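You operate a simulated robot arm through the tools that you are given. There is no shell and no other tool.

You are at the controls of a simulated robot arm. One attempt, no reset.

TASK
Dock the grey headset pack, switch on, dial the channel that it shows and set the volume to MID.
Fine: use slot two; don't press LINK; leave the other packs alone.

Only the result counts: the job must be done as asked and must still hold three seconds after the hand-in. Knocking over, shifting, dropping, spilling or breaking anything else fails it.

THE ROBOT
A 6-joint arm with a two-finger parallel gripper, fixed in place. Base frame: the origin is on the floor under the middle of its stand, x ahead of it, y to its left, z up; the work surface is at about z = 86. Readings come in cm, degrees, newtons and seconds.
With the tool pointing down near the work surface it reaches from about 24 to 64 cm from the base axis. Its first joint turns from -66.0 to 66.0 degrees. Payload 2.7 kg.
The TCP is the grasp point between the finger pads, 2.3 cm short of the fingertips. In the tool frame z runs along the fingers and y along their closing line. Largest opening 9.4 cm; finger width 3.8, thickness 1; the body of the gripper, 5.4 by 9.6 cm, starts 3.9 cm behind the TCP.
Orientation is that of the tool frame in the base frame, as [roll, pitch, yaw] about the fixed x, y, z axes, in that order (R = Rz(yaw) Ry(pitch) Rx(roll)). With the fingers straight down and closing along the base's y, the tool's x points along the base's -x, its y along +y and its z along -z.

THE INTERFACE
- The arm moves only by the tool jog_arm. Its argument "increments" is a list that holds one entry, the list of rows, each a list of 7 numbers: the shift along the tool's x, y, z in m, then the turn, a rotation vector about the tool's x, y, z in degrees, then the closure, from 0 (fully open) to 1 (shut). In form: [[[tx, ty, tz, rx, ry, rz, jaw], ...]]. A call has 1 to 20 rows; each row is the pose to reach, as a shift and turn from the pose commanded when the call began, along the tool's axes at that moment. A row lasts 0.2 s, in which the tool goes at most 5 cm and 8.6 degrees; a call with a longer step from one row to the next is refused whole, and so is a gripper value outside its range. Where a pose cannot be reached the arm comes as near as it can. A force on the tool above 90 N (or 10 N above the force at the start of the call, whichever is more), or a blocked arm, ends the call early, and 0.2 s more pass. The fingers move at their own pace (about 4.5 cm/s each) and stop on an object; they squeeze with about 44 N. The grip force told is the motor's: it shows also when the fingers shut on nothing. Time passes only in rows, and 0.2 s behind the last, so rows that repeat a pose let the fingers close. It gives the time, the measured TCP pose, the force on the tool (base axes), the opening and the grip force at its end, in the units of the frame above (readings bear some noise), with the torque about the TCP (base axes, N m) and any sound that the robot's microphone picked up.
- Cameras (640 x 400 px; columns grow to the right, rows downward): "scene" is fixed at [7.51, -42.48, 142.17]; the picture's right is [0.81, -0.59, 0.00], its down [-0.24, -0.33, -0.91] and it looks along [0.54, 0.74, -0.40] (base axes); focal length 301 px, centre (320, 200). "wrist" rides on the gripper at [8.6, 1.6, -7.4] in the tool frame; the picture's right is [-0.18, 0.98, 0.00], its down [-0.58, -0.11, -0.81] and it looks along [-0.79, -0.15, 0.59] (tool axes); focal length 243 px, centre (320, 200). There is no depth. A picture from a camera that has moved, and an enlarged one, comes with that camera's place and axes in the base frame and with its lens.
- get_image(camera): a new picture of that camera. No time passes.
- zoom(camera, box): a new picture of the part [left, top, right, bottom] of that camera's present view, enlarged. No time passes.
- hand_in(): hands the job in; it is judged then, once.

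Nothing tells you positions but the pictures and the camera data. Unless the task says otherwise, let go and move clear before handing in.

The tools are called after "Request:" as name(argument=value, ...) on one line, values as JSON. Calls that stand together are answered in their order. jog_arm: Moves the arm, as the interface text tells. Its arguments: {"type":"object","properties":{"increments":{"type":"array"}},"required":["increments"]} The other tools are called the same way: get_image (camera) takes a picture; zoom (camera, box) takes an enlarged picture of a part of a camera's view; hand_in () hands the job in.

At the start:

```text
time_s: 0.0
tcp_pos: [29.15, 3.8, 132.21]
tool_rot: [180.0, 0.0, 180.0]
wrist_force: [0.1, 0.5, 0.6]
torque: [0.02, 0.0, 0.02]
grip_width: 9.39
grasp_force: 0.1
```

scene: 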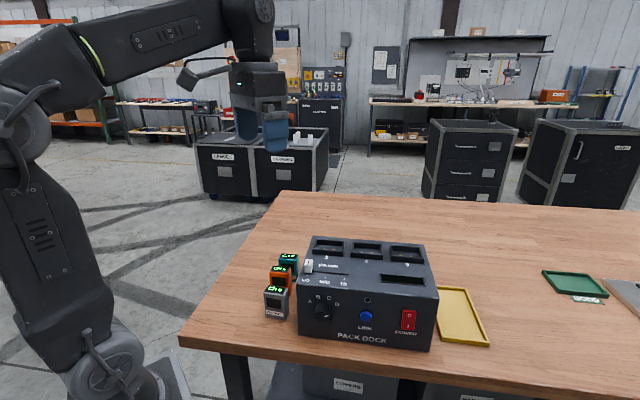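
wrist: 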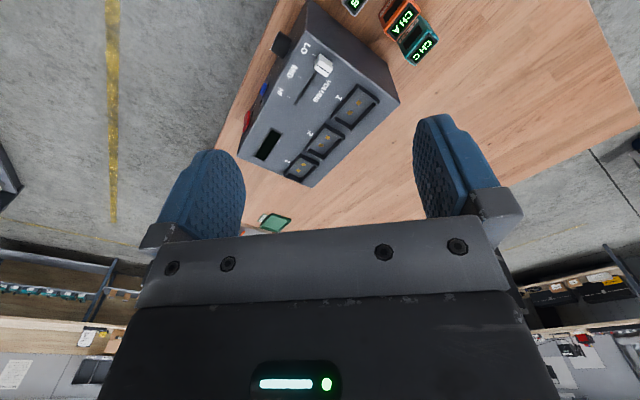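

I see a "PACK DOCK" box with a power rocker, LINK button, channel knob, a volume slider and slots on top, and three packs (grey, orange, teal) to its left. I'll zoom in for details first.

Request:
zoom(camera="scene", box=[250, 220, 450, 360])

Request:
zoom(camera="wrist", box=[220, 0, 460, 200])

Request:
zoom(camera="scene", box=[255, 240, 325, 330])

```text
2.86 times, centred on (350, 290) of scene
camera zoom: at [7.51, -42.48, 142.17], right [0.81, -0.59, 0.0], down [-0.24, -0.33, -0.91], along [0.54, 0.74, -0.4], focal length 861 px, centre (234, -57)
```

zoom: 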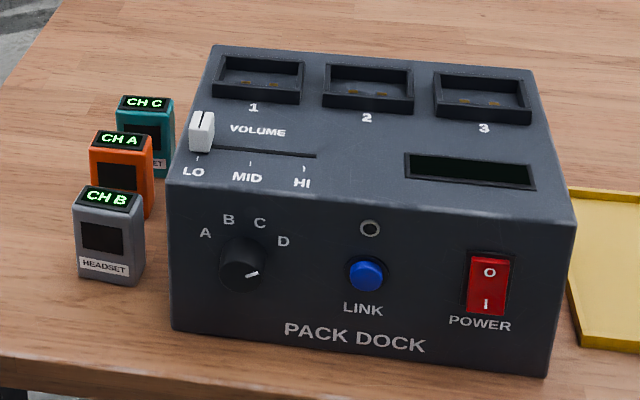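

```text
2.00 times, centred on (340, 100) of wrist
camera zoom: at [20.45, 5.54, 139.83], right [0.18, 0.98, 0.0], down [0.58, -0.11, 0.81], along [0.79, -0.15, -0.59], focal length 485 px, centre (280, 400)
```

zoom: 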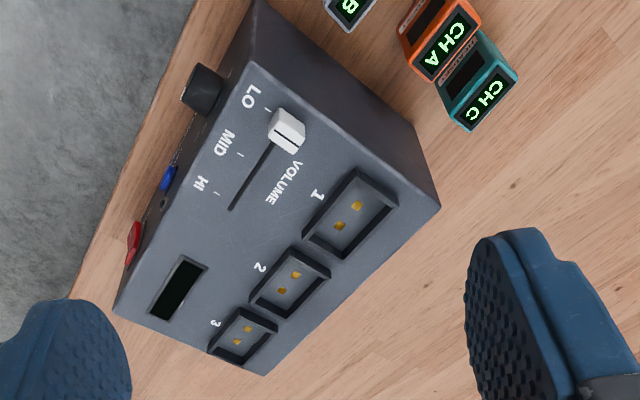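

```text
4.44 times, centred on (290, 285) of scene
camera zoom: at [7.51, -42.48, 142.17], right [0.81, -0.59, 0.0], down [-0.24, -0.33, -0.91], along [0.54, 0.74, -0.4], focal length 1340 px, centre (453, -178)
```

zoom: 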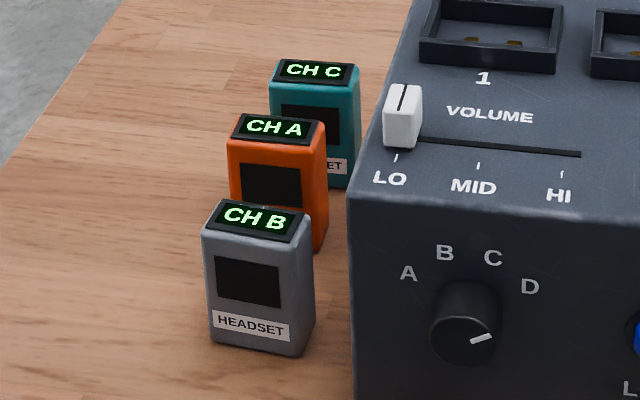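

I take the grey pack to stand near (32.5, 9.5), rotated about 45-50°, about 4.9 x 3 x 7 cm, and it shows CH B. The dock front-left corner is near (33.6, 1.8) with its front facing (-x,-y), and its top is at z≈100.4. I'll look at the slots and controls in more detail before moving.

Request:
zoom(camera="scene", box=[310, 230, 440, 290])

Request:
zoom(camera="scene", box=[295, 275, 435, 355])

Request:
zoom(camera="wrist", box=[270, 30, 390, 190])

```text
4.92 times, centred on (375, 260) of scene
camera zoom: at [7.51, -42.48, 142.17], right [0.81, -0.59, 0.0], down [-0.24, -0.33, -0.91], along [0.54, 0.74, -0.4], focal length 1484 px, centre (49, -95)
```

zoom: 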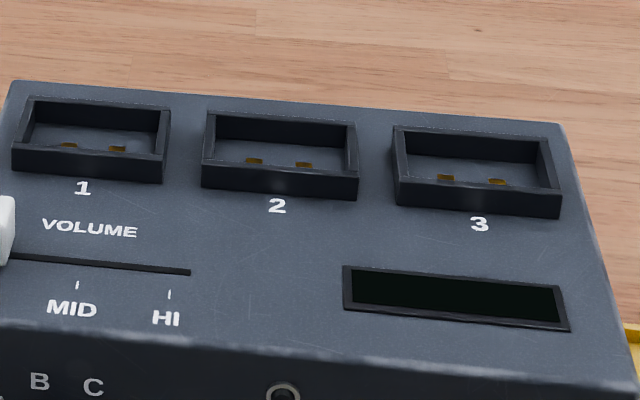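

```text
4.57 times, centred on (365, 315) of scene
camera zoom: at [7.51, -42.48, 142.17], right [0.81, -0.59, 0.0], down [-0.24, -0.33, -0.91], along [0.54, 0.74, -0.4], focal length 1378 px, centre (114, -326)
```

zoom: 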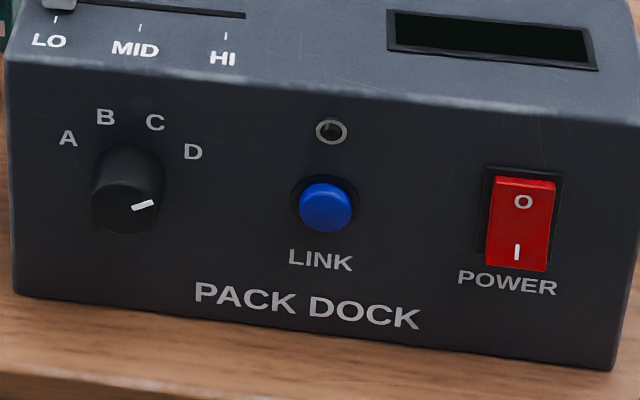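

```text
2.50 times, centred on (330, 110) of wrist
camera zoom: at [20.45, 5.54, 139.83], right [0.18, 0.98, 0.0], down [0.58, -0.11, 0.81], along [0.79, -0.15, -0.59], focal length 606 px, centre (295, 425)
```

zoom: 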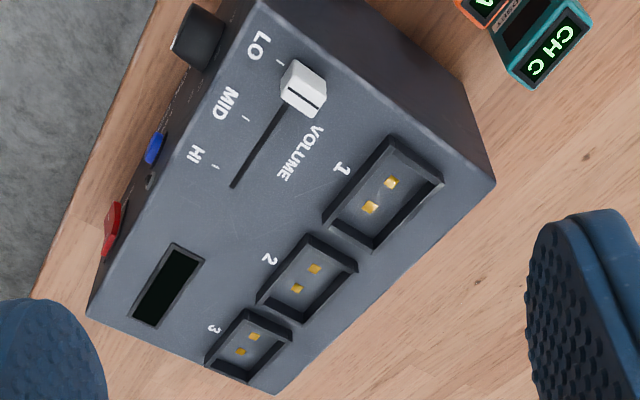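

The slots have raised rims (~7.5 x 5 cm outside, ~1.2 cm high) with slot 2 centred near (54.0, 1.6). I'll move above the grey pack and yaw so the fingers close along the pack's thin direction, then look with the wrist camera.

Request:
jog_arm(increments=[[[-0.005, 0.008, 0.035, 0, 0, 5.6, 0], [-0.01, 0.017, 0.07, 0, 0, 11.2, 0], [-0.015, 0.025, 0.106, 0, 0, 16.9, 0], [-0.02, 0.034, 0.141, 0, 0, 22.5, 0], [-0.025, 0.042, 0.176, 0, 0, 28.1, 0], [-0.03, 0.05, 0.211, 0, 0, 33.7, 0], [-0.035, 0.059, 0.247, 0, 0, 39.4, 0], [-0.0385, 0.067, 0.272, 0, 0, 45, 0], [-0.0385, 0.067, 0.272, 0, 0, 45, 0]]])

Request:
get_image(camera="wrist")

Request:
get_image(camera="scene")

```text
time_s: 2.0
tcp_pos: [32.99, 10.55, 105.01]
tool_rot: [-179.9, 0.0, 134.9]
wrist_force: [0.7, -0.2, 0.4]
torque: [-0.01, 0.0, 0.0]
grip_width: 9.4
grasp_force: 0.1
```

```text
taken
camera wrist: at [27.99, 17.81, 112.64], right [0.83, 0.56, 0.0], down [0.33, -0.49, 0.81], along [0.45, -0.67, -0.59], focal length 243 px, centre (320, 200)
```

wrist: 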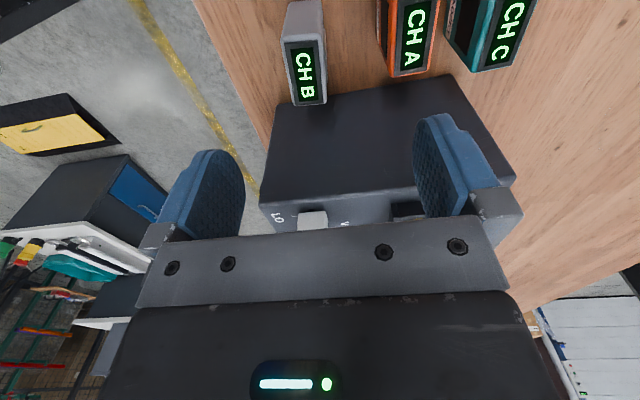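

```text
taken
```

scene: 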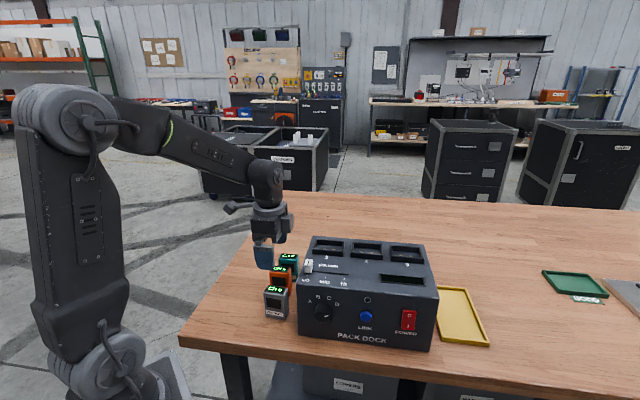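

The wrist camera now sees all three packs from the dock's left side. I'll zoom in on the grey pack to measure its position and orientation.

Request:
zoom(camera="wrist", box=[260, 0, 420, 120])

Request:
zoom(camera="scene", box=[250, 240, 330, 330])

```text
3.33 times, centred on (340, 60) of wrist
camera zoom: at [27.99, 17.81, 112.64], right [0.83, 0.56, 0.0], down [0.33, -0.49, 0.81], along [0.45, -0.67, -0.59], focal length 809 px, centre (253, 667)
```

zoom: 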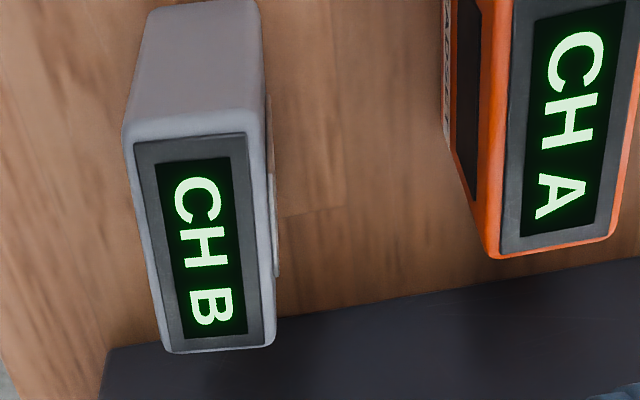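

```text
4.44 times, centred on (290, 285) of scene
camera zoom: at [7.51, -42.48, 142.17], right [0.81, -0.59, 0.0], down [-0.24, -0.33, -0.91], along [0.54, 0.74, -0.4], focal length 1340 px, centre (453, -178)
```

zoom: 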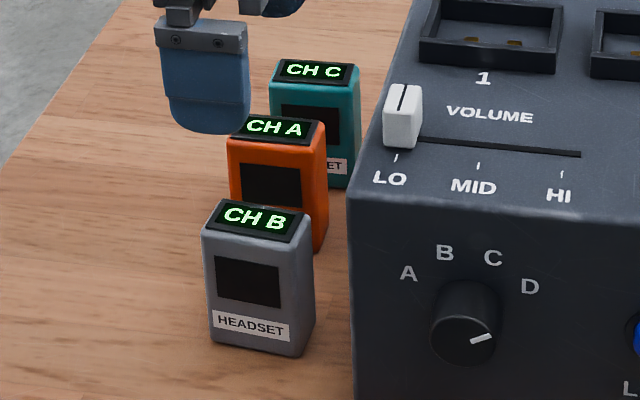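

The grey pack's top centre comes out near (32.5, 9.3) at z≈94, yawed about 6° from the dock. I'll drop closer to just above it with the jaws partly closed and check alignment.

Request:
jog_arm(increments=[[[-0.002, -0.004, 0.02, 0, 0, 2, 0.3], [-0.0036, -0.008, 0.043, 0, 0, 4, 0.3], [-0.0054, -0.0123, 0.065, 0, 0, 6, 0.3], [-0.0054, -0.0123, 0.065, 0, 0, 6, 0.3]]])

Request:
get_image(camera="wrist")

Request:
zoom(camera="scene", box=[250, 220, 350, 330])

```text
time_s: 3.0
tcp_pos: [32.42, 9.31, 98.47]
tool_rot: [179.9, 0.0, 129.0]
wrist_force: [-0.7, 0.4, 0.2]
torque: [-0.02, -0.01, -0.04]
grip_width: 6.59
grasp_force: 0.1
```

```text
taken
camera wrist: at [28.33, 17.04, 106.08], right [0.88, 0.47, 0.0], down [0.28, -0.52, 0.81], along [0.38, -0.71, -0.59], focal length 243 px, centre (320, 200)
```

wrist: 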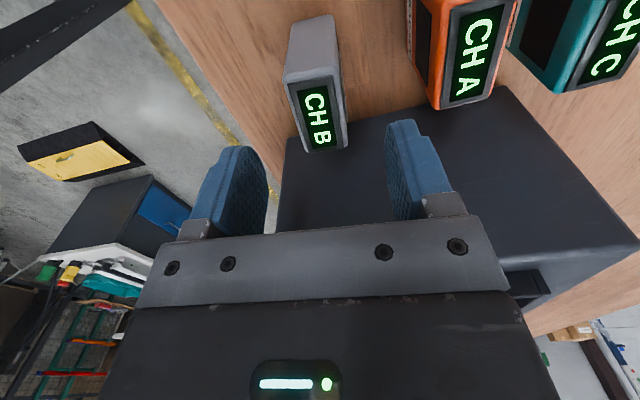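

```text
3.64 times, centred on (300, 275) of scene
camera zoom: at [7.51, -42.48, 142.17], right [0.81, -0.59, 0.0], down [-0.24, -0.33, -0.91], along [0.54, 0.74, -0.4], focal length 1096 px, centre (393, -73)
```

zoom: 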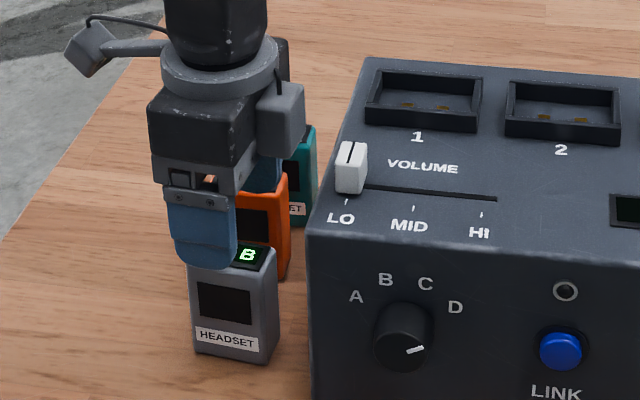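

Request:
zoom(camera="wrist", box=[240, 0, 440, 160])

```text
2.50 times, centred on (340, 80) of wrist
camera zoom: at [28.33, 17.04, 106.08], right [0.88, 0.47, 0.0], down [0.28, -0.52, 0.81], along [0.38, -0.71, -0.59], focal length 606 px, centre (270, 500)
```

zoom: 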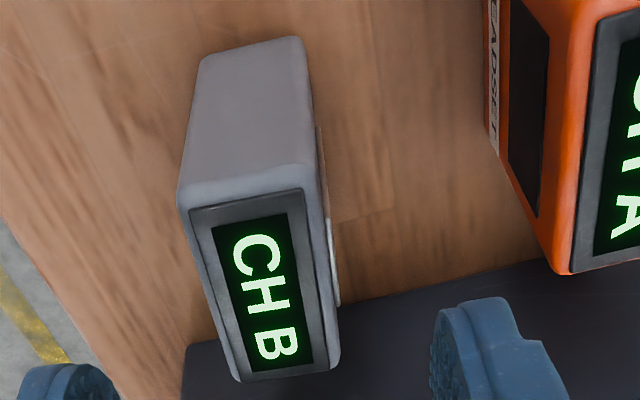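

The pack's centre is at about (32.4, 9.35), right under the TCP and aligned in yaw. I'll descend to z≈91 and close on it.

Request:
jog_arm(increments=[[[0, 0, 0.02, 0, 0, 0, 0.3], [0, 0, 0.04, 0, 0, 0, 0.3], [0, 0, 0.06, 0, 0, 0, 0.3], [0, 0, 0.075, 0, 0, 0, 0.3], [0, 0, 0.075, 0, 0, 0, 0.3], [0, 0, 0.075, 0, 0, 0, 0.5], [0, 0, 0.075, 0, 0, 0, 0.6], [0, 0, 0.075, 0, 0, 0, 0.8], [0, 0, 0.075, 0, 0, 0, 1.0], [0, 0, 0.075, 0, 0, 0, 1.0]]])

Request:
get_image(camera="wrist")

Request:
zoom(camera="scene", box=[250, 220, 350, 330])

```text
time_s: 5.2
tcp_pos: [32.59, 9.47, 90.97]
tool_rot: [180.0, 0.1, 129.0]
wrist_force: [-0.1, -0.4, 0.4]
torque: [0.0, 0.02, 0.0]
grip_width: 2.97
grasp_force: 44.1
```

```text
taken
camera wrist: at [28.36, 17.17, 98.61], right [0.88, 0.48, 0.0], down [0.28, -0.52, 0.81], along [0.38, -0.71, -0.59], focal length 243 px, centre (320, 200)
```

wrist: 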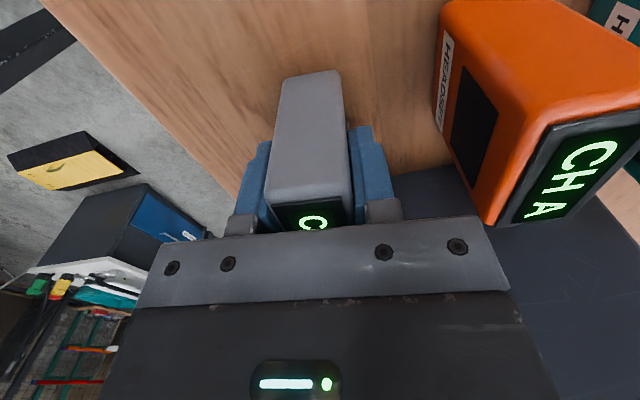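

```text
3.64 times, centred on (300, 275) of scene
camera zoom: at [7.51, -42.48, 142.17], right [0.81, -0.59, 0.0], down [-0.24, -0.33, -0.91], along [0.54, 0.74, -0.4], focal length 1096 px, centre (393, -73)
```

zoom: 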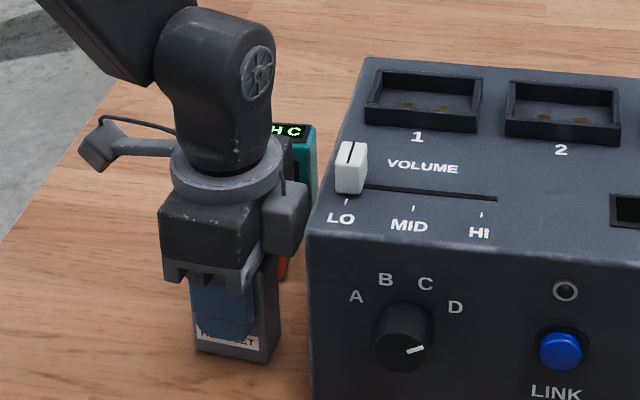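

The pack is gripped (2.97 cm). I'll lift it straight up, then turn back 6° to align with the dock.

Request:
jog_arm(increments=[[[0, 0, -0.015, 0, 0, 0, 1.0], [0, 0, -0.045, 0, 0, 0, 1.0], [0, 0, -0.08, 0, 0, 0, 1.0], [0, 0, -0.115, 0, 0, 0, 1.0], [0, 0, -0.15, 0, 0, 0, 1.0], [0, 0, -0.175, 0, 0, -2, 1.0], [0, 0, -0.19, 0, 0, -4, 1.0], [0, 0, -0.19, 0, 0, -6, 1.0], [0, 0, -0.19, 0, 0, -6, 1.0]]])

Request:
get_image(camera="wrist")

Request:
zoom(camera="scene", box=[230, 150, 430, 290])

```text
time_s: 7.2
tcp_pos: [32.44, 9.39, 110.04]
tool_rot: [180.0, -0.1, 134.9]
wrist_force: [0.3, -0.1, -1.8]
torque: [0.02, -0.01, 0.0]
grip_width: 2.95
grasp_force: 43.9
```

```text
taken
camera wrist: at [27.52, 16.66, 117.54], right [0.82, 0.57, 0.0], down [0.33, -0.49, 0.81], along [0.46, -0.67, -0.59], focal length 243 px, centre (320, 200)
```

wrist: 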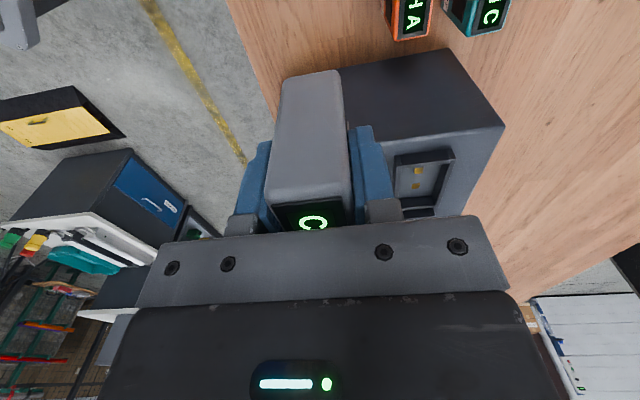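

```text
2.86 times, centred on (330, 220) of scene
camera zoom: at [7.51, -42.48, 142.17], right [0.81, -0.59, 0.0], down [-0.24, -0.33, -0.91], along [0.54, 0.74, -0.4], focal length 861 px, centre (291, 143)
```

zoom: 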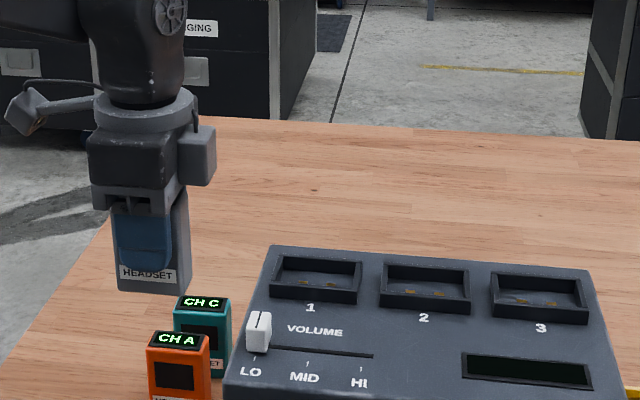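

The pack is held with its bottom 4.3 cm below the TCP, which puts the table at z≈86.6 and slot 2 near (53.4, 1.1). I'll carry it above slot 2 at the same height and look.

Request:
jog_arm(increments=[[[-0.02, 0.0086, 0, 0, 0, 0, 1.0], [-0.05, 0.0214, 0, 0, 0, 0, 1.0], [-0.08, 0.0343, 0, 0, 0, 0, 1.0], [-0.11, 0.0471, 0, 0, 0, 0, 1.0], [-0.14, 0.06, 0, 0, 0, 0, 1.0], [-0.17, 0.0728, 0, 0, 0, 0, 1.0], [-0.195, 0.0836, 0, 0, 0, 0, 1.0], [-0.207, 0.0887, 0, 0, 0, 0, 1.0], [-0.207, 0.0887, 0, 0, 0, 0, 1.0]]])

Request:
get_image(camera="wrist")

Request:
zoom(camera="scene", box=[300, 170, 450, 290])

```text
time_s: 9.2
tcp_pos: [53.48, 0.91, 110.12]
tool_rot: [-180.0, -0.1, 135.0]
wrist_force: [-0.4, -0.8, -1.7]
torque: [0.0, -0.01, -0.01]
grip_width: 2.98
grasp_force: 43.8
```

```text
taken
camera wrist: at [48.57, 8.22, 117.71], right [0.83, 0.56, 0.0], down [0.33, -0.49, 0.81], along [0.46, -0.67, -0.59], focal length 243 px, centre (320, 200)
```

wrist: 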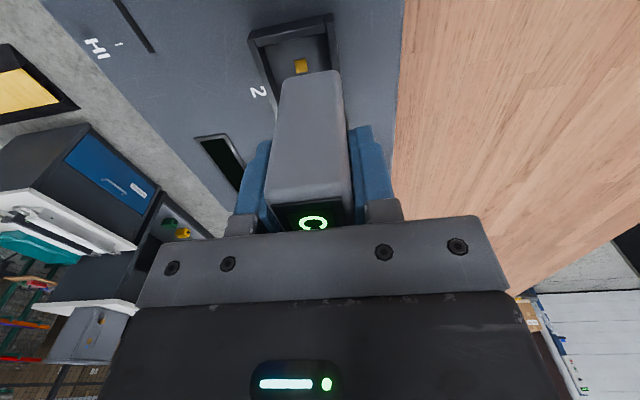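

```text
3.33 times, centred on (375, 230) of scene
camera zoom: at [7.51, -42.48, 142.17], right [0.81, -0.59, 0.0], down [-0.24, -0.33, -0.91], along [0.54, 0.74, -0.4], focal length 1005 px, centre (137, 100)
```

zoom: 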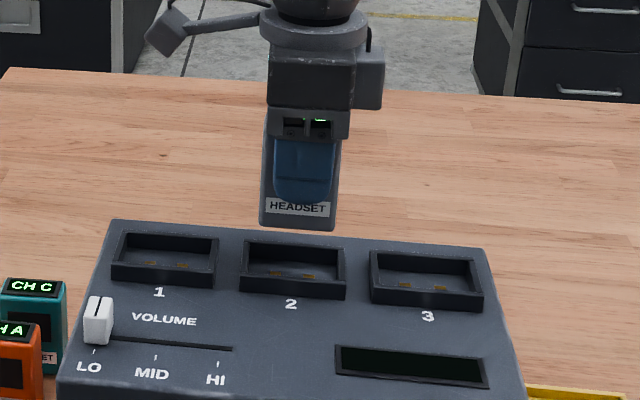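

Request:
zoom(camera="wrist", box=[230, 0, 360, 100])

Request:
zoom(camera="scene", box=[345, 210, 425, 265])

```text
4.00 times, centred on (295, 50) of wrist
camera zoom: at [48.57, 8.22, 117.71], right [0.83, 0.56, 0.0], down [0.33, -0.49, 0.81], along [0.46, -0.67, -0.59], focal length 970 px, centre (420, 800)
```

zoom: 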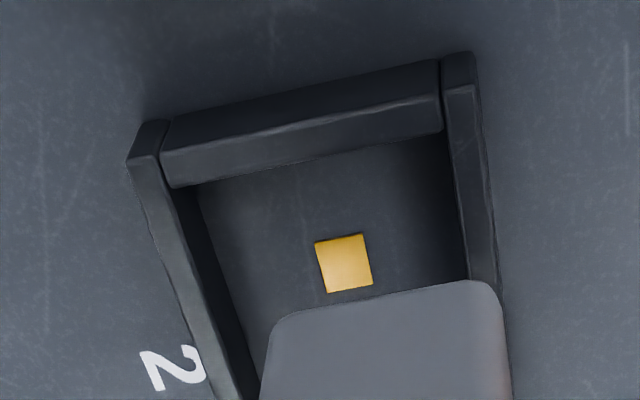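

```text
7.27 times, centred on (385, 238) of scene
camera zoom: at [7.51, -42.48, 142.17], right [0.81, -0.59, 0.0], down [-0.24, -0.33, -0.91], along [0.54, 0.74, -0.4], focal length 2192 px, centre (-153, -73)
```

zoom: 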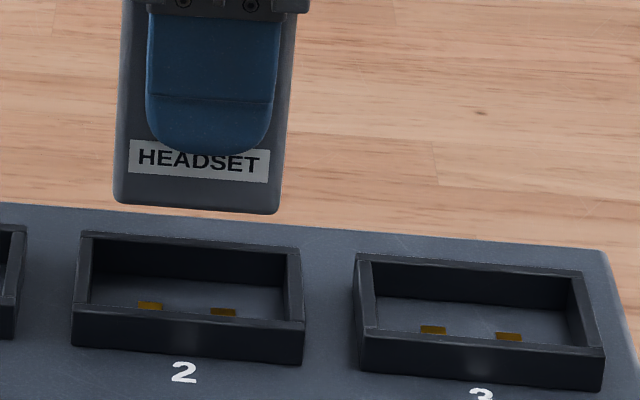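

Triangulating with both cameras puts the dock top near z≈101.4 and the slot 2 centre near (52.7, 0.46), so I am about 0.9 cm too far back. I'll shift toward the front and lower to just above the rim to check.

Request:
jog_arm(increments=[[[0.0005, -0.0045, 0, 0, 0, 0, 1.0], [0.001, -0.0088, 0, 0, 0, 0, 1.0], [0.001, -0.0088, 0.011, 0, 0, 0, 1.0], [0.001, -0.0088, 0.021, 0, 0, 0, 1.0], [0.001, -0.0088, 0.021, 0, 0, 0, 1.0]]])

Request:
zoom(camera="wrist", box=[220, 0, 400, 140])

Request:
zoom(camera="scene", box=[345, 210, 425, 265])

```text
time_s: 10.4
tcp_pos: [52.84, 0.29, 107.91]
tool_rot: [180.0, 0.0, 135.1]
wrist_force: [-0.2, -0.7, -2.2]
torque: [-0.03, 0.04, -0.02]
grip_width: 2.99
grasp_force: 44.1
```

```text
2.86 times, centred on (310, 70) of wrist
camera zoom: at [47.75, 7.76, 115.5], right [0.83, 0.56, 0.0], down [0.33, -0.49, 0.81], along [0.46, -0.67, -0.59], focal length 693 px, centre (349, 571)
```

zoom: 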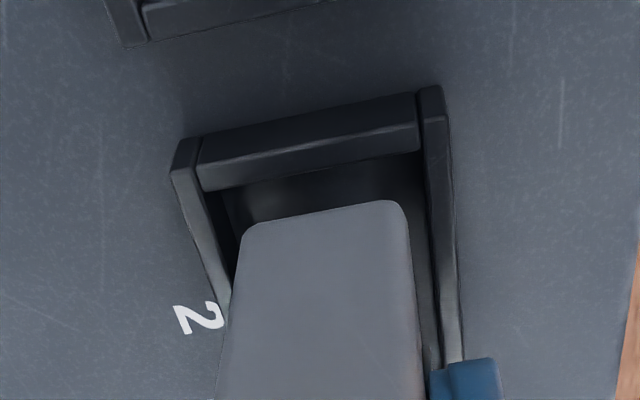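

```text
7.27 times, centred on (385, 238) of scene
camera zoom: at [7.51, -42.48, 142.17], right [0.81, -0.59, 0.0], down [-0.24, -0.33, -0.91], along [0.54, 0.74, -0.4], focal length 2192 px, centre (-153, -73)
```

zoom: 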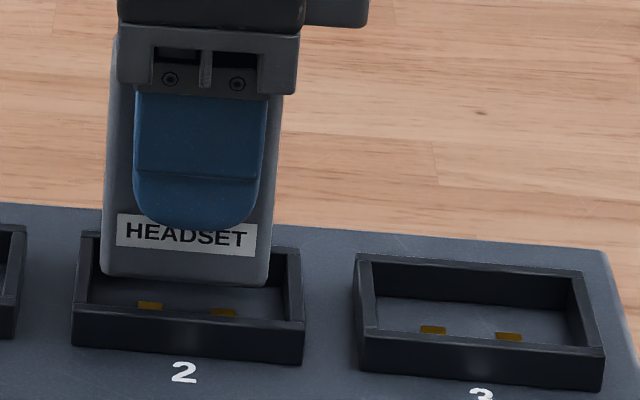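

The pack is nicely over slot 2, with the wrist showing about 0.4 cm clearance left and more to the right. I'll shift ~2.5 mm right, then lower into the slot gently.

Request:
jog_arm(increments=[[[-0.0025, -0.001, 0, 0, 0, 0, 1.0], [-0.0025, -0.001, 0.004, 0, 0, 0, 1.0], [-0.0025, -0.001, 0.008, 0, 0, 0, 1.0], [-0.0025, -0.001, 0.012, 0, 0, 0, 1.0], [-0.0025, -0.001, 0.016, 0, 0, 0, 1.0], [-0.0025, -0.001, 0.018, 0, 0, 0, 1.0], [-0.0025, -0.001, 0.018, 0, 0, 0, 1.0]]])

Request:
zoom(camera="wrist", box=[220, 0, 400, 140])

Request:
zoom(camera="scene", box=[345, 210, 425, 265])

```text
time_s: 12.0
tcp_pos: [52.73, 0.19, 106.13]
tool_rot: [180.0, 0.0, 135.0]
wrist_force: [-0.7, -0.3, -1.5]
torque: [-0.02, -0.02, 0.02]
grip_width: 2.98
grasp_force: 44.1
```

```text
2.86 times, centred on (310, 70) of wrist
camera zoom: at [47.8, 7.48, 113.71], right [0.83, 0.56, 0.0], down [0.33, -0.49, 0.81], along [0.46, -0.67, -0.59], focal length 693 px, centre (349, 571)
```

zoom: 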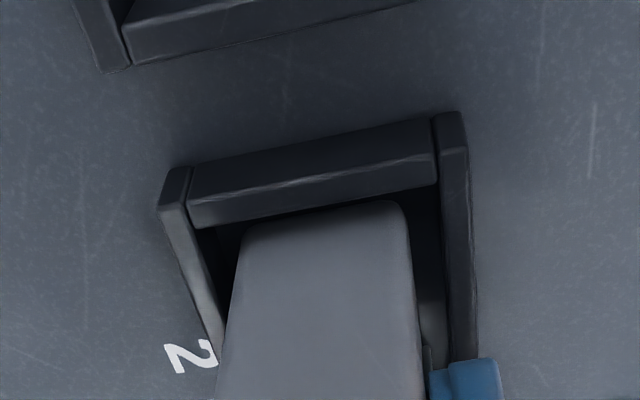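

```text
7.27 times, centred on (385, 238) of scene
camera zoom: at [7.51, -42.48, 142.17], right [0.81, -0.59, 0.0], down [-0.24, -0.33, -0.91], along [0.54, 0.74, -0.4], focal length 2192 px, centre (-153, -73)
```

zoom: 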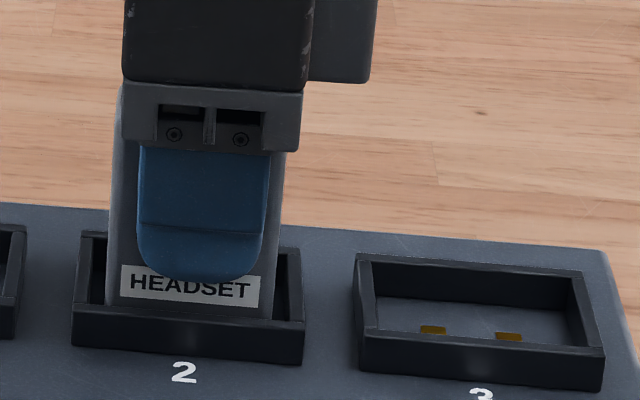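

The pack is inside the slot walls. I'll keep lowering gently until it touches the floor.

Request:
jog_arm(increments=[[[0, 0, 0.001, 0, 0, 0, 1.0], [0, 0, 0.002, 0, 0, 0, 1.0], [0, 0, 0.003, 0, 0, 0, 1.0], [0, 0, 0.003, 0, 0, 0, 1.0]]])

```text
time_s: 13.0
tcp_pos: [52.77, 0.03, 106.03]
tool_rot: [179.8, 0.0, 135.0]
wrist_force: [-3.8, 3.7, 18.4]
torque: [0.48, 0.73, 0.0]
grip_width: 2.94
grasp_force: 44.0
```

The pack has touched the slot floor (18 N, first on its left edge). I'll release it and back the fingers off straight up.

Request:
jog_arm(increments=[[[0, 0, 0.002, 0, 0, 0, 0.6], [0, 0, 0.002, 0, 0, 0, 0.45], [0, 0, 0.002, 0, 0, 0, 0.45], [0, 0, 0.002, 0, 0, 0, 0.45]]])

Request:
zoom(camera="wrist", box=[200, 0, 440, 200])

Request:
zoom(camera="scene", box=[345, 210, 425, 265])

```text
time_s: 14.0
tcp_pos: [52.83, 0.17, 105.71]
tool_rot: [-179.9, 0.0, 135.0]
wrist_force: [0.1, -0.4, -0.2]
torque: [0.02, 0.0, 0.03]
grip_width: 5.16
grasp_force: 0.1
```

```text
2.00 times, centred on (320, 100) of wrist
camera zoom: at [47.83, 7.41, 113.22], right [0.83, 0.56, 0.0], down [0.33, -0.49, 0.81], along [0.46, -0.67, -0.59], focal length 485 px, centre (320, 400)
```

zoom: 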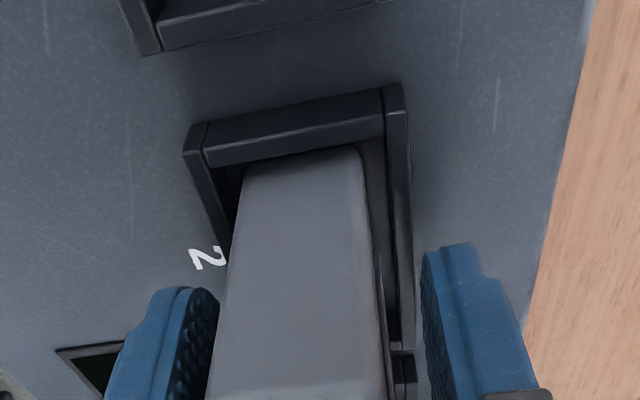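

```text
7.27 times, centred on (385, 238) of scene
camera zoom: at [7.51, -42.48, 142.17], right [0.81, -0.59, 0.0], down [-0.24, -0.33, -0.91], along [0.54, 0.74, -0.4], focal length 2192 px, centre (-153, -73)
```

zoom: 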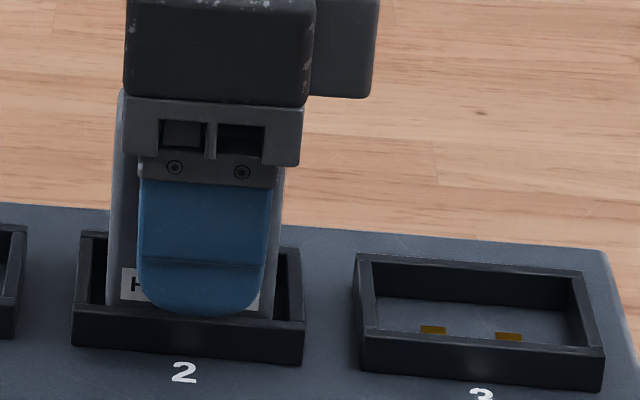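

Released cleanly; now I'll raise the tool clear and check how the pack sits.

Request:
jog_arm(increments=[[[0, 0, -0.01, 0, 0, 0, 0.4], [0, 0, -0.03, 0, 0, 0, 0.4], [0, 0, -0.06, 0, 0, 0, 0.4], [0, 0, -0.1, 0, 0, 0, 0.4], [0, 0, -0.14, 0, 0, 0, 0.4], [0, 0, -0.14, 0, 0, 0, 0.4]]])

Request:
get_image(camera="wrist")

Request:
zoom(camera="scene", box=[290, 200, 450, 350])

Request:
zoom(camera="scene", box=[345, 210, 425, 265])

```text
time_s: 15.4
tcp_pos: [52.73, 0.1, 119.76]
tool_rot: [180.0, -0.1, 134.9]
wrist_force: [-0.5, 0.7, -0.2]
torque: [-0.04, -0.01, 0.02]
grip_width: 5.65
grasp_force: 0.2
```

```text
taken
camera wrist: at [47.78, 7.4, 127.33], right [0.83, 0.56, 0.0], down [0.33, -0.49, 0.81], along [0.46, -0.67, -0.59], focal length 243 px, centre (320, 200)
```

wrist: 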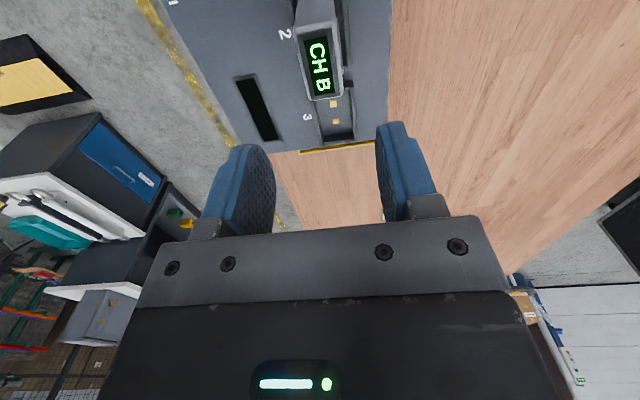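

```text
2.67 times, centred on (370, 275) of scene
camera zoom: at [7.51, -42.48, 142.17], right [0.81, -0.59, 0.0], down [-0.24, -0.33, -0.91], along [0.54, 0.74, -0.4], focal length 804 px, centre (187, 0)
```

zoom: 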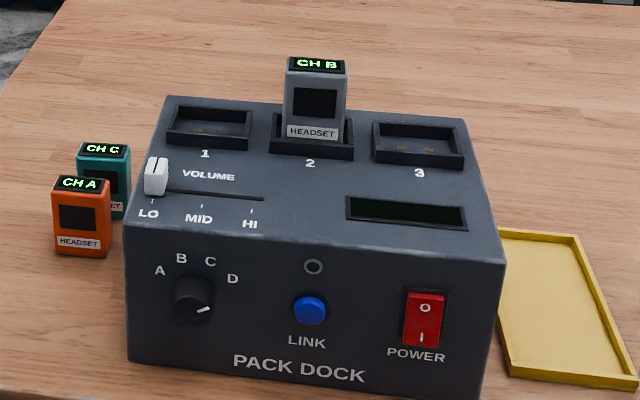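

```text
7.27 times, centred on (385, 238) of scene
camera zoom: at [7.51, -42.48, 142.17], right [0.81, -0.59, 0.0], down [-0.24, -0.33, -0.91], along [0.54, 0.74, -0.4], focal length 2192 px, centre (-153, -73)
```

zoom: 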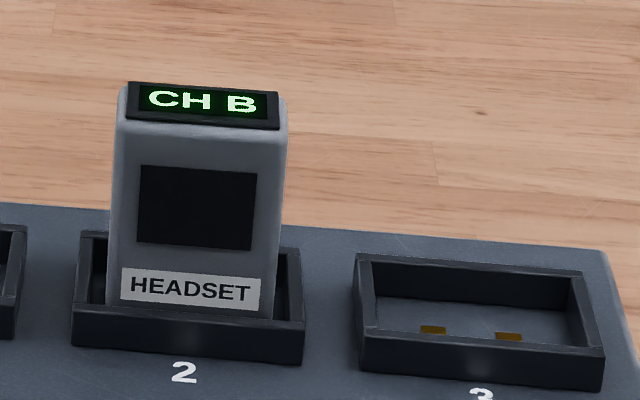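

The grey pack stands upright in slot 2, still showing CH B. Next is the POWER rocker on the front face (I half near e≈46 along the front, z≈93.7), so I'll move to in front of the dock at a safe height before turning the tool horizontal.

Request:
jog_arm(increments=[[[-0.008, -0.025, 0, 0, 0, 0, 0.6], [-0.02, -0.06, 0, 0, 0, 0, 0.8], [-0.033, -0.1, 0, 0, 0, 0, 1.0], [-0.047, -0.14, 0, 0, 0, 0, 1.0], [-0.06, -0.18, 0, 0, 0, 0, 1.0], [-0.075, -0.22, 0, 0, 0, 0, 1.0], [-0.0877, -0.253, 0, 0, 0, 0, 1.0], [-0.0877, -0.253, 0, 0, 0, 0, 1.0]]])

Request:
jog_arm(increments=[[[0, 0, 0, -8, 0, 0, 1], [0, 0, 0, -16, 0, 0, 1], [0, 0, 0, -24, 0, 0, 1], [0, 0, 0, -32, 0, 0, 1], [0, 0, 0, -40, 0, 0, 1], [0, 0, 0, -48, 0, 0, 1], [0, 0, 0, -56, 0, 0, 1], [0, 0, 0, -64, 0, 0, 1], [0, 0, 0, -72, 0, 0, 1], [0, 0, 0, -80, 0, 0, 1], [0, 0, 0, -86, 0, 0, 1], [0, 0, 0, -90, 0, 0, 1], [0, 0, 0, -90, 0, 0, 1]]])

Request:
get_image(camera="wrist")

Request:
get_image(camera="scene")

```text
time_s: 17.2
tcp_pos: [41.12, -24.19, 119.62]
tool_rot: [180.0, 0.1, 134.9]
wrist_force: [0.5, -0.1, -0.4]
torque: [0.01, -0.01, 0.01]
grip_width: 0.0
grasp_force: 42.5
```

```text
time_s: 20.0
tcp_pos: [41.13, -23.88, 119.66]
tool_rot: [89.8, 0.1, 135.1]
wrist_force: [-0.5, 1.0, 0.4]
torque: [-0.01, 0.03, 0.02]
grip_width: 0.02
grasp_force: 42.2
```

```text
taken
camera wrist: at [29.7, -23.04, 121.41], right [0.13, -0.13, 0.98], down [-0.16, -0.98, -0.11], along [0.98, -0.14, -0.15], focal length 243 px, centre (320, 200)
```

wrist: 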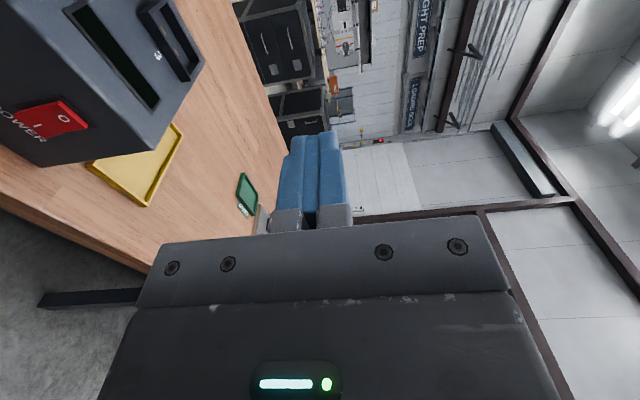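

```text
taken
```

scene: 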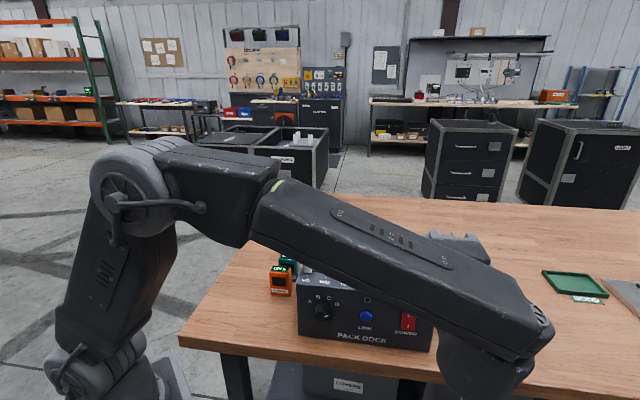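

The tool is now horizontal, pointing straight at the dock front. The wrist camera sees the red rocker; I'll zoom to locate its I half.

Request:
zoom(camera="wrist", box=[0, 40, 200, 180])

```text
2.86 times, centred on (100, 110) of wrist
camera zoom: at [29.7, -23.04, 121.41], right [0.13, -0.13, 0.98], down [-0.16, -0.98, -0.11], along [0.98, -0.14, -0.15], focal length 693 px, centre (949, 457)
```

zoom: 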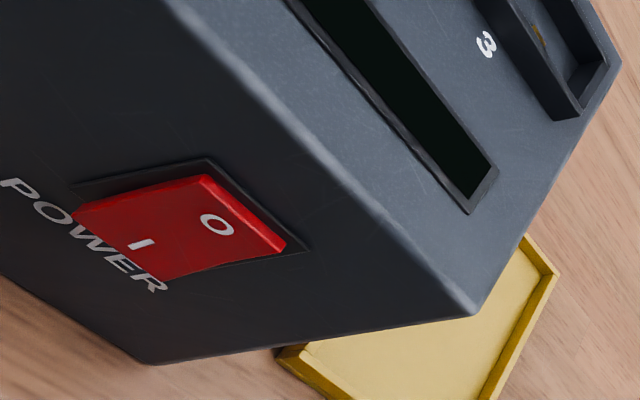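

From here the table edge lies at about n≈21-22 along the approach direction, so the space in front of the dock is free. I'll lower to the rocker's height, about 4 cm off the face, and look again.

Request:
jog_arm(increments=[[[0, -0.02, 0, 0, 0, 0, 1], [0, -0.06, 0, 0, 0, 0, 1], [0, -0.1, 0, 0, 0, 0, 1], [-0.001, -0.14, 0, 0, 0, 0, 1], [-0.002, -0.18, 0, 0, 0, 0, 1], [-0.0025, -0.22, 0.01, 0, 0, 0, 1], [-0.0025, -0.245, 0.03, 0, 0, 0, 1], [-0.0025, -0.254, 0.05, 0, 0, 0, 1], [-0.0025, -0.254, 0.05, 0, 0, 0, 1]]])

Request:
get_image(camera="wrist")

Request:
get_image(camera="scene")

```text
time_s: 22.0
tcp_pos: [44.95, -20.79, 94.28]
tool_rot: [89.9, 0.0, 135.0]
wrist_force: [-0.4, 0.0, -0.5]
torque: [-0.03, -0.05, 0.0]
grip_width: 0.0
grasp_force: 42.3
```

```text
taken
camera wrist: at [33.5, -19.83, 96.03], right [0.13, -0.13, 0.98], down [-0.16, -0.98, -0.11], along [0.98, -0.14, -0.15], focal length 243 px, centre (320, 200)
```

wrist: 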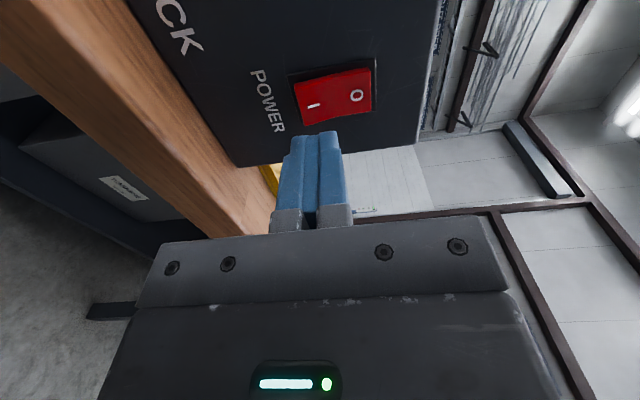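

```text
taken
```

scene: 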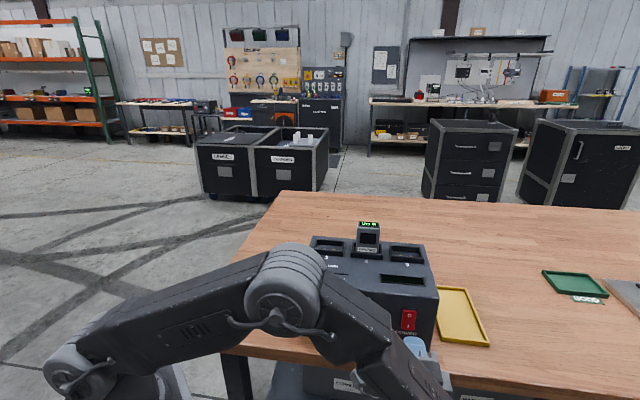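

Request:
zoom(camera="wrist", box=[230, 40, 430, 200])

Request:
zoom(camera="scene", box=[370, 290, 470, 390])

```text
2.50 times, centred on (330, 120) of wrist
camera zoom: at [33.5, -19.83, 96.03], right [0.13, -0.13, 0.98], down [-0.16, -0.98, -0.11], along [0.98, -0.14, -0.15], focal length 606 px, centre (295, 400)
```

zoom: 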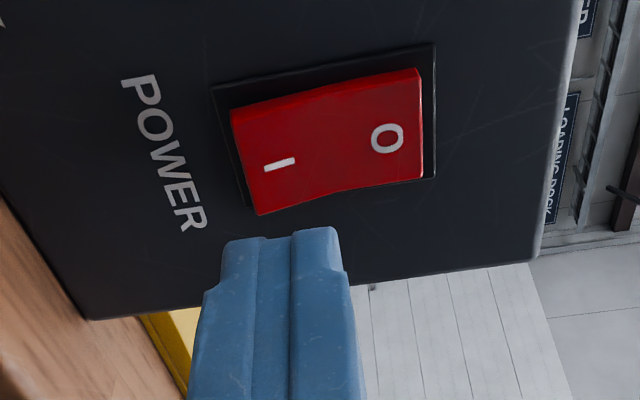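

```text
4.00 times, centred on (420, 340) of scene
camera zoom: at [7.51, -42.48, 142.17], right [0.81, -0.59, 0.0], down [-0.24, -0.33, -0.91], along [0.54, 0.74, -0.4], focal length 1206 px, centre (-80, -360)
```

zoom: 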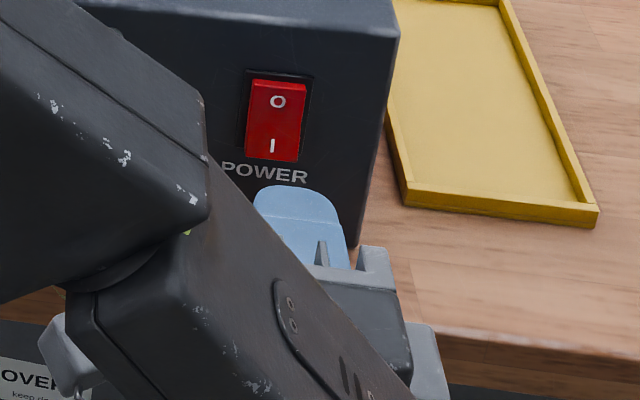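

The rocker's I half sticks out (O is pressed in), so it's off; the I mark is at about e=46.4, z=94.0, directly ahead of my closed fingertips. I'll drop 6 mm and advance carefully toward it.

Request:
jog_arm(increments=[[[0, -0.006, 0.01, 0, 0, 0, 1], [0, -0.006, 0.02, 0, 0, 0, 1], [0, -0.006, 0.028, 0, 0, 0, 1], [0, -0.006, 0.034, 0, 0, 0, 1], [0, -0.006, 0.034, 0, 0, 0, 1]]])

Request:
zoom(camera="wrist", box=[230, 40, 430, 200])

```text
time_s: 23.2
tcp_pos: [47.31, -18.12, 93.5]
tool_rot: [90.0, 0.0, 135.0]
wrist_force: [0.8, -1.1, -1.3]
torque: [-0.05, 0.03, 0.01]
grip_width: 0.01
grasp_force: 42.4
```

```text
2.50 times, centred on (330, 120) of wrist
camera zoom: at [35.86, -17.27, 95.37], right [0.13, -0.13, 0.98], down [-0.16, -0.98, -0.11], along [0.98, -0.14, -0.15], focal length 606 px, centre (295, 400)
```

zoom: 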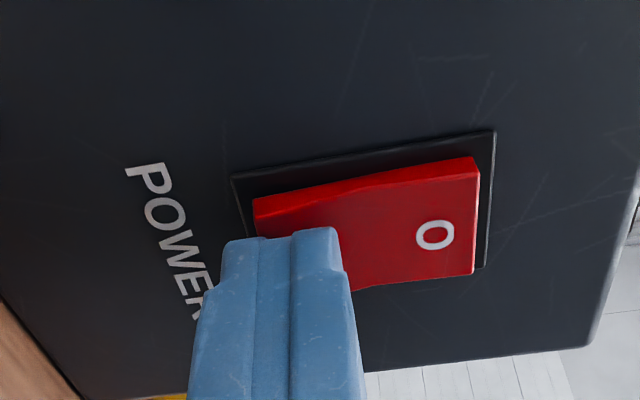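

Tips are almost touching the I half. I'll press in with small steps.

Request:
jog_arm(increments=[[[0, 0, 0.002, 0, 0, 0, 1], [0, 0, 0.004, 0, 0, 0, 1], [0, 0, 0.006, 0, 0, 0, 1], [0, 0, 0.006, 0, 0, 0, 1]]])

Request:
zoom(camera="wrist", box=[230, 40, 430, 200])

```text
time_s: 24.2
tcp_pos: [47.46, -17.97, 93.57]
tool_rot: [90.0, 0.0, 134.9]
wrist_force: [-36.6, -20.0, 3.9]
torque: [0.26, -0.45, 0.35]
grip_width: 0.01
grasp_force: 42.5
```

```text
2.50 times, centred on (330, 120) of wrist
camera zoom: at [36.04, -17.04, 95.38], right [0.13, -0.13, 0.98], down [-0.16, -0.98, -0.11], along [0.98, -0.14, -0.15], focal length 606 px, centre (295, 400)
```

zoom: 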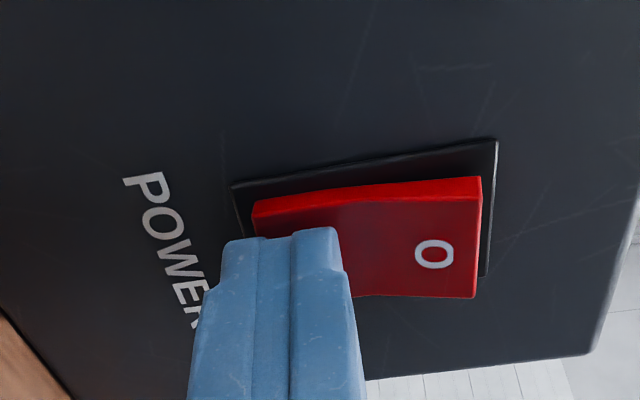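

The rocker seems to have tipped (O now stands out) and force is up to ~40 N, so I'll back off and check the dock display.

Request:
jog_arm(increments=[[[0, 0, 0.0, 0, 0, 0, 1], [0, 0, -0.01, 0, 0, 0, 1], [0, 0, -0.03, 0, 0, 0, 1], [0, 0, -0.05, 0, 0, 0, 1], [0, 0, -0.05, 0, 0, 0, 1]]])

Request:
zoom(camera="wrist", box=[200, 0, 440, 200])

Request:
zoom(camera="scene", box=[290, 200, 450, 350])

```text
time_s: 25.4
tcp_pos: [43.99, -21.13, 93.55]
tool_rot: [90.0, 0.1, 135.0]
wrist_force: [0.3, 0.1, 0.9]
torque: [0.03, 0.02, 0.0]
grip_width: 0.01
grasp_force: 42.4
```

```text
2.00 times, centred on (320, 100) of wrist
camera zoom: at [32.68, -20.34, 95.32], right [0.13, -0.13, 0.98], down [-0.16, -0.98, -0.11], along [0.98, -0.14, -0.15], focal length 485 px, centre (320, 400)
```

zoom: 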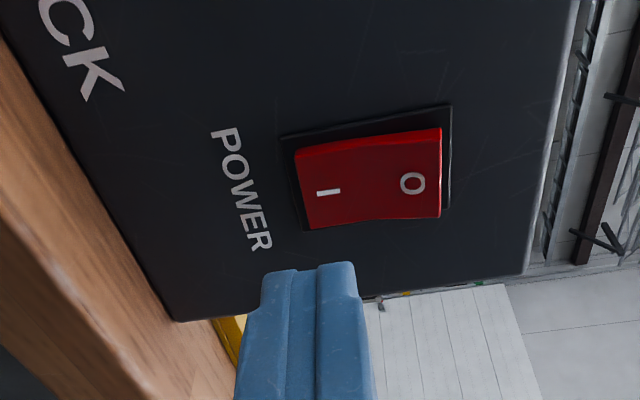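

```text
2.67 times, centred on (370, 275) of scene
camera zoom: at [7.51, -42.48, 142.17], right [0.81, -0.59, 0.0], down [-0.24, -0.33, -0.91], along [0.54, 0.74, -0.4], focal length 804 px, centre (187, 0)
```

zoom: 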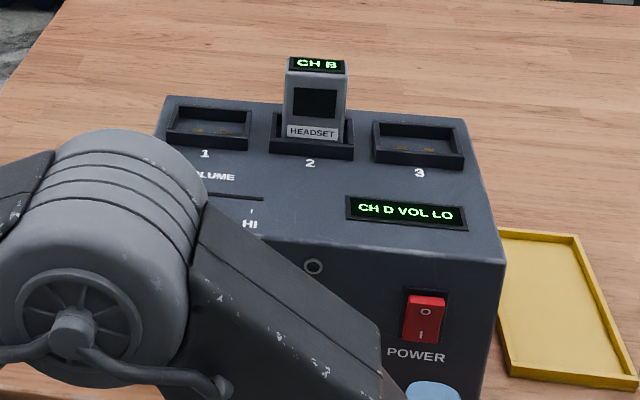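

Power is on: the dock display reads "CH D VOL LO" and the pack says CH B. So the knob must go two detents counter-clockwise (D→B, about 80°). I'll move sideways at this standoff distance to in front of the knob (e≈28.5, z≈95.4).

Request:
jog_arm(increments=[[[0.015, 0.003, 0, 0, 0, 0, 0.9], [0.04, 0.007, 0, 0, 0, 0, 0.7], [0.065, 0.011, 0, 0, 0, 0, 0.42], [0.09, 0.015, 0, 0, 0, 0, 0.42], [0.115, 0.019, 0, 0, 0, 0, 0.42], [0.14, 0.019, 0, 0, 0, 0, 0.42], [0.16, 0.019, 0, 0, 0, 0, 0.42], [0.174, 0.019, 0, 0, 0, 0, 0.42], [0.174, 0.019, 0, 0, 0, 0, 0.42]]])

Request:
get_image(camera="wrist")

Request:
get_image(camera="scene")

```text
time_s: 27.4
tcp_pos: [31.88, -8.95, 95.62]
tool_rot: [89.9, 0.0, 135.0]
wrist_force: [0.7, -1.1, 1.6]
torque: [0.03, -0.03, -0.02]
grip_width: 5.41
grasp_force: 0.0
```

```text
taken
camera wrist: at [20.43, -8.12, 97.35], right [0.13, -0.13, 0.98], down [-0.16, -0.98, -0.11], along [0.98, -0.14, -0.15], focal length 243 px, centre (320, 200)
```

wrist: 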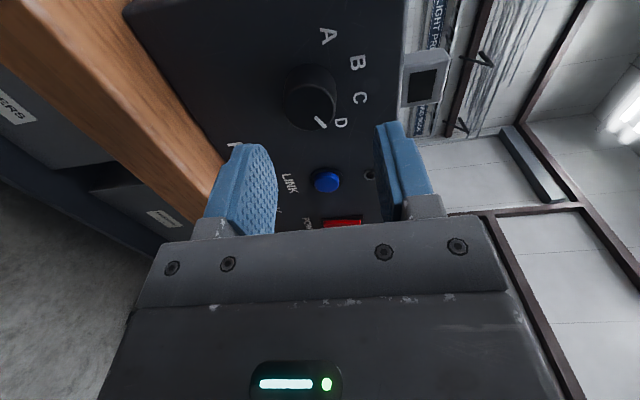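

```text
taken
```

scene: 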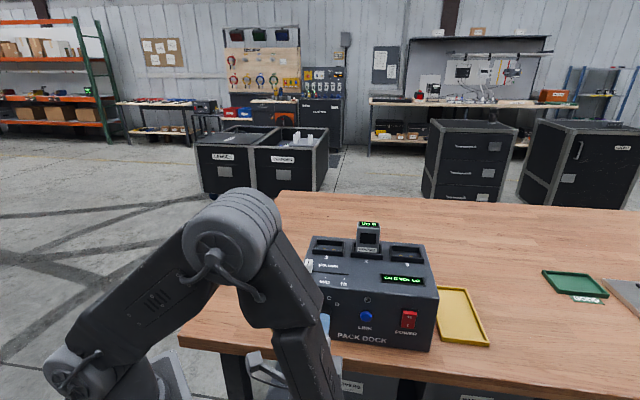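

The pose in front of the knob is reachable, and the wrist camera shows the knob pointing at D. I'll zoom in to measure the knob's centre.

Request:
zoom(camera="wrist", box=[230, 10, 430, 150])

```text
2.86 times, centred on (330, 80) of wrist
camera zoom: at [20.43, -8.12, 97.35], right [0.13, -0.13, 0.98], down [-0.16, -0.98, -0.11], along [0.98, -0.14, -0.15], focal length 693 px, centre (291, 543)
```

zoom: 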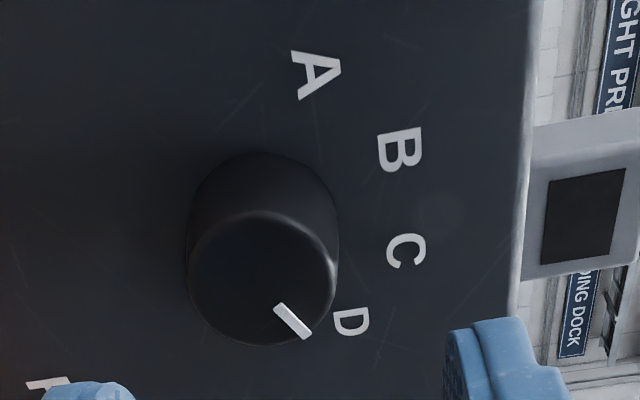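

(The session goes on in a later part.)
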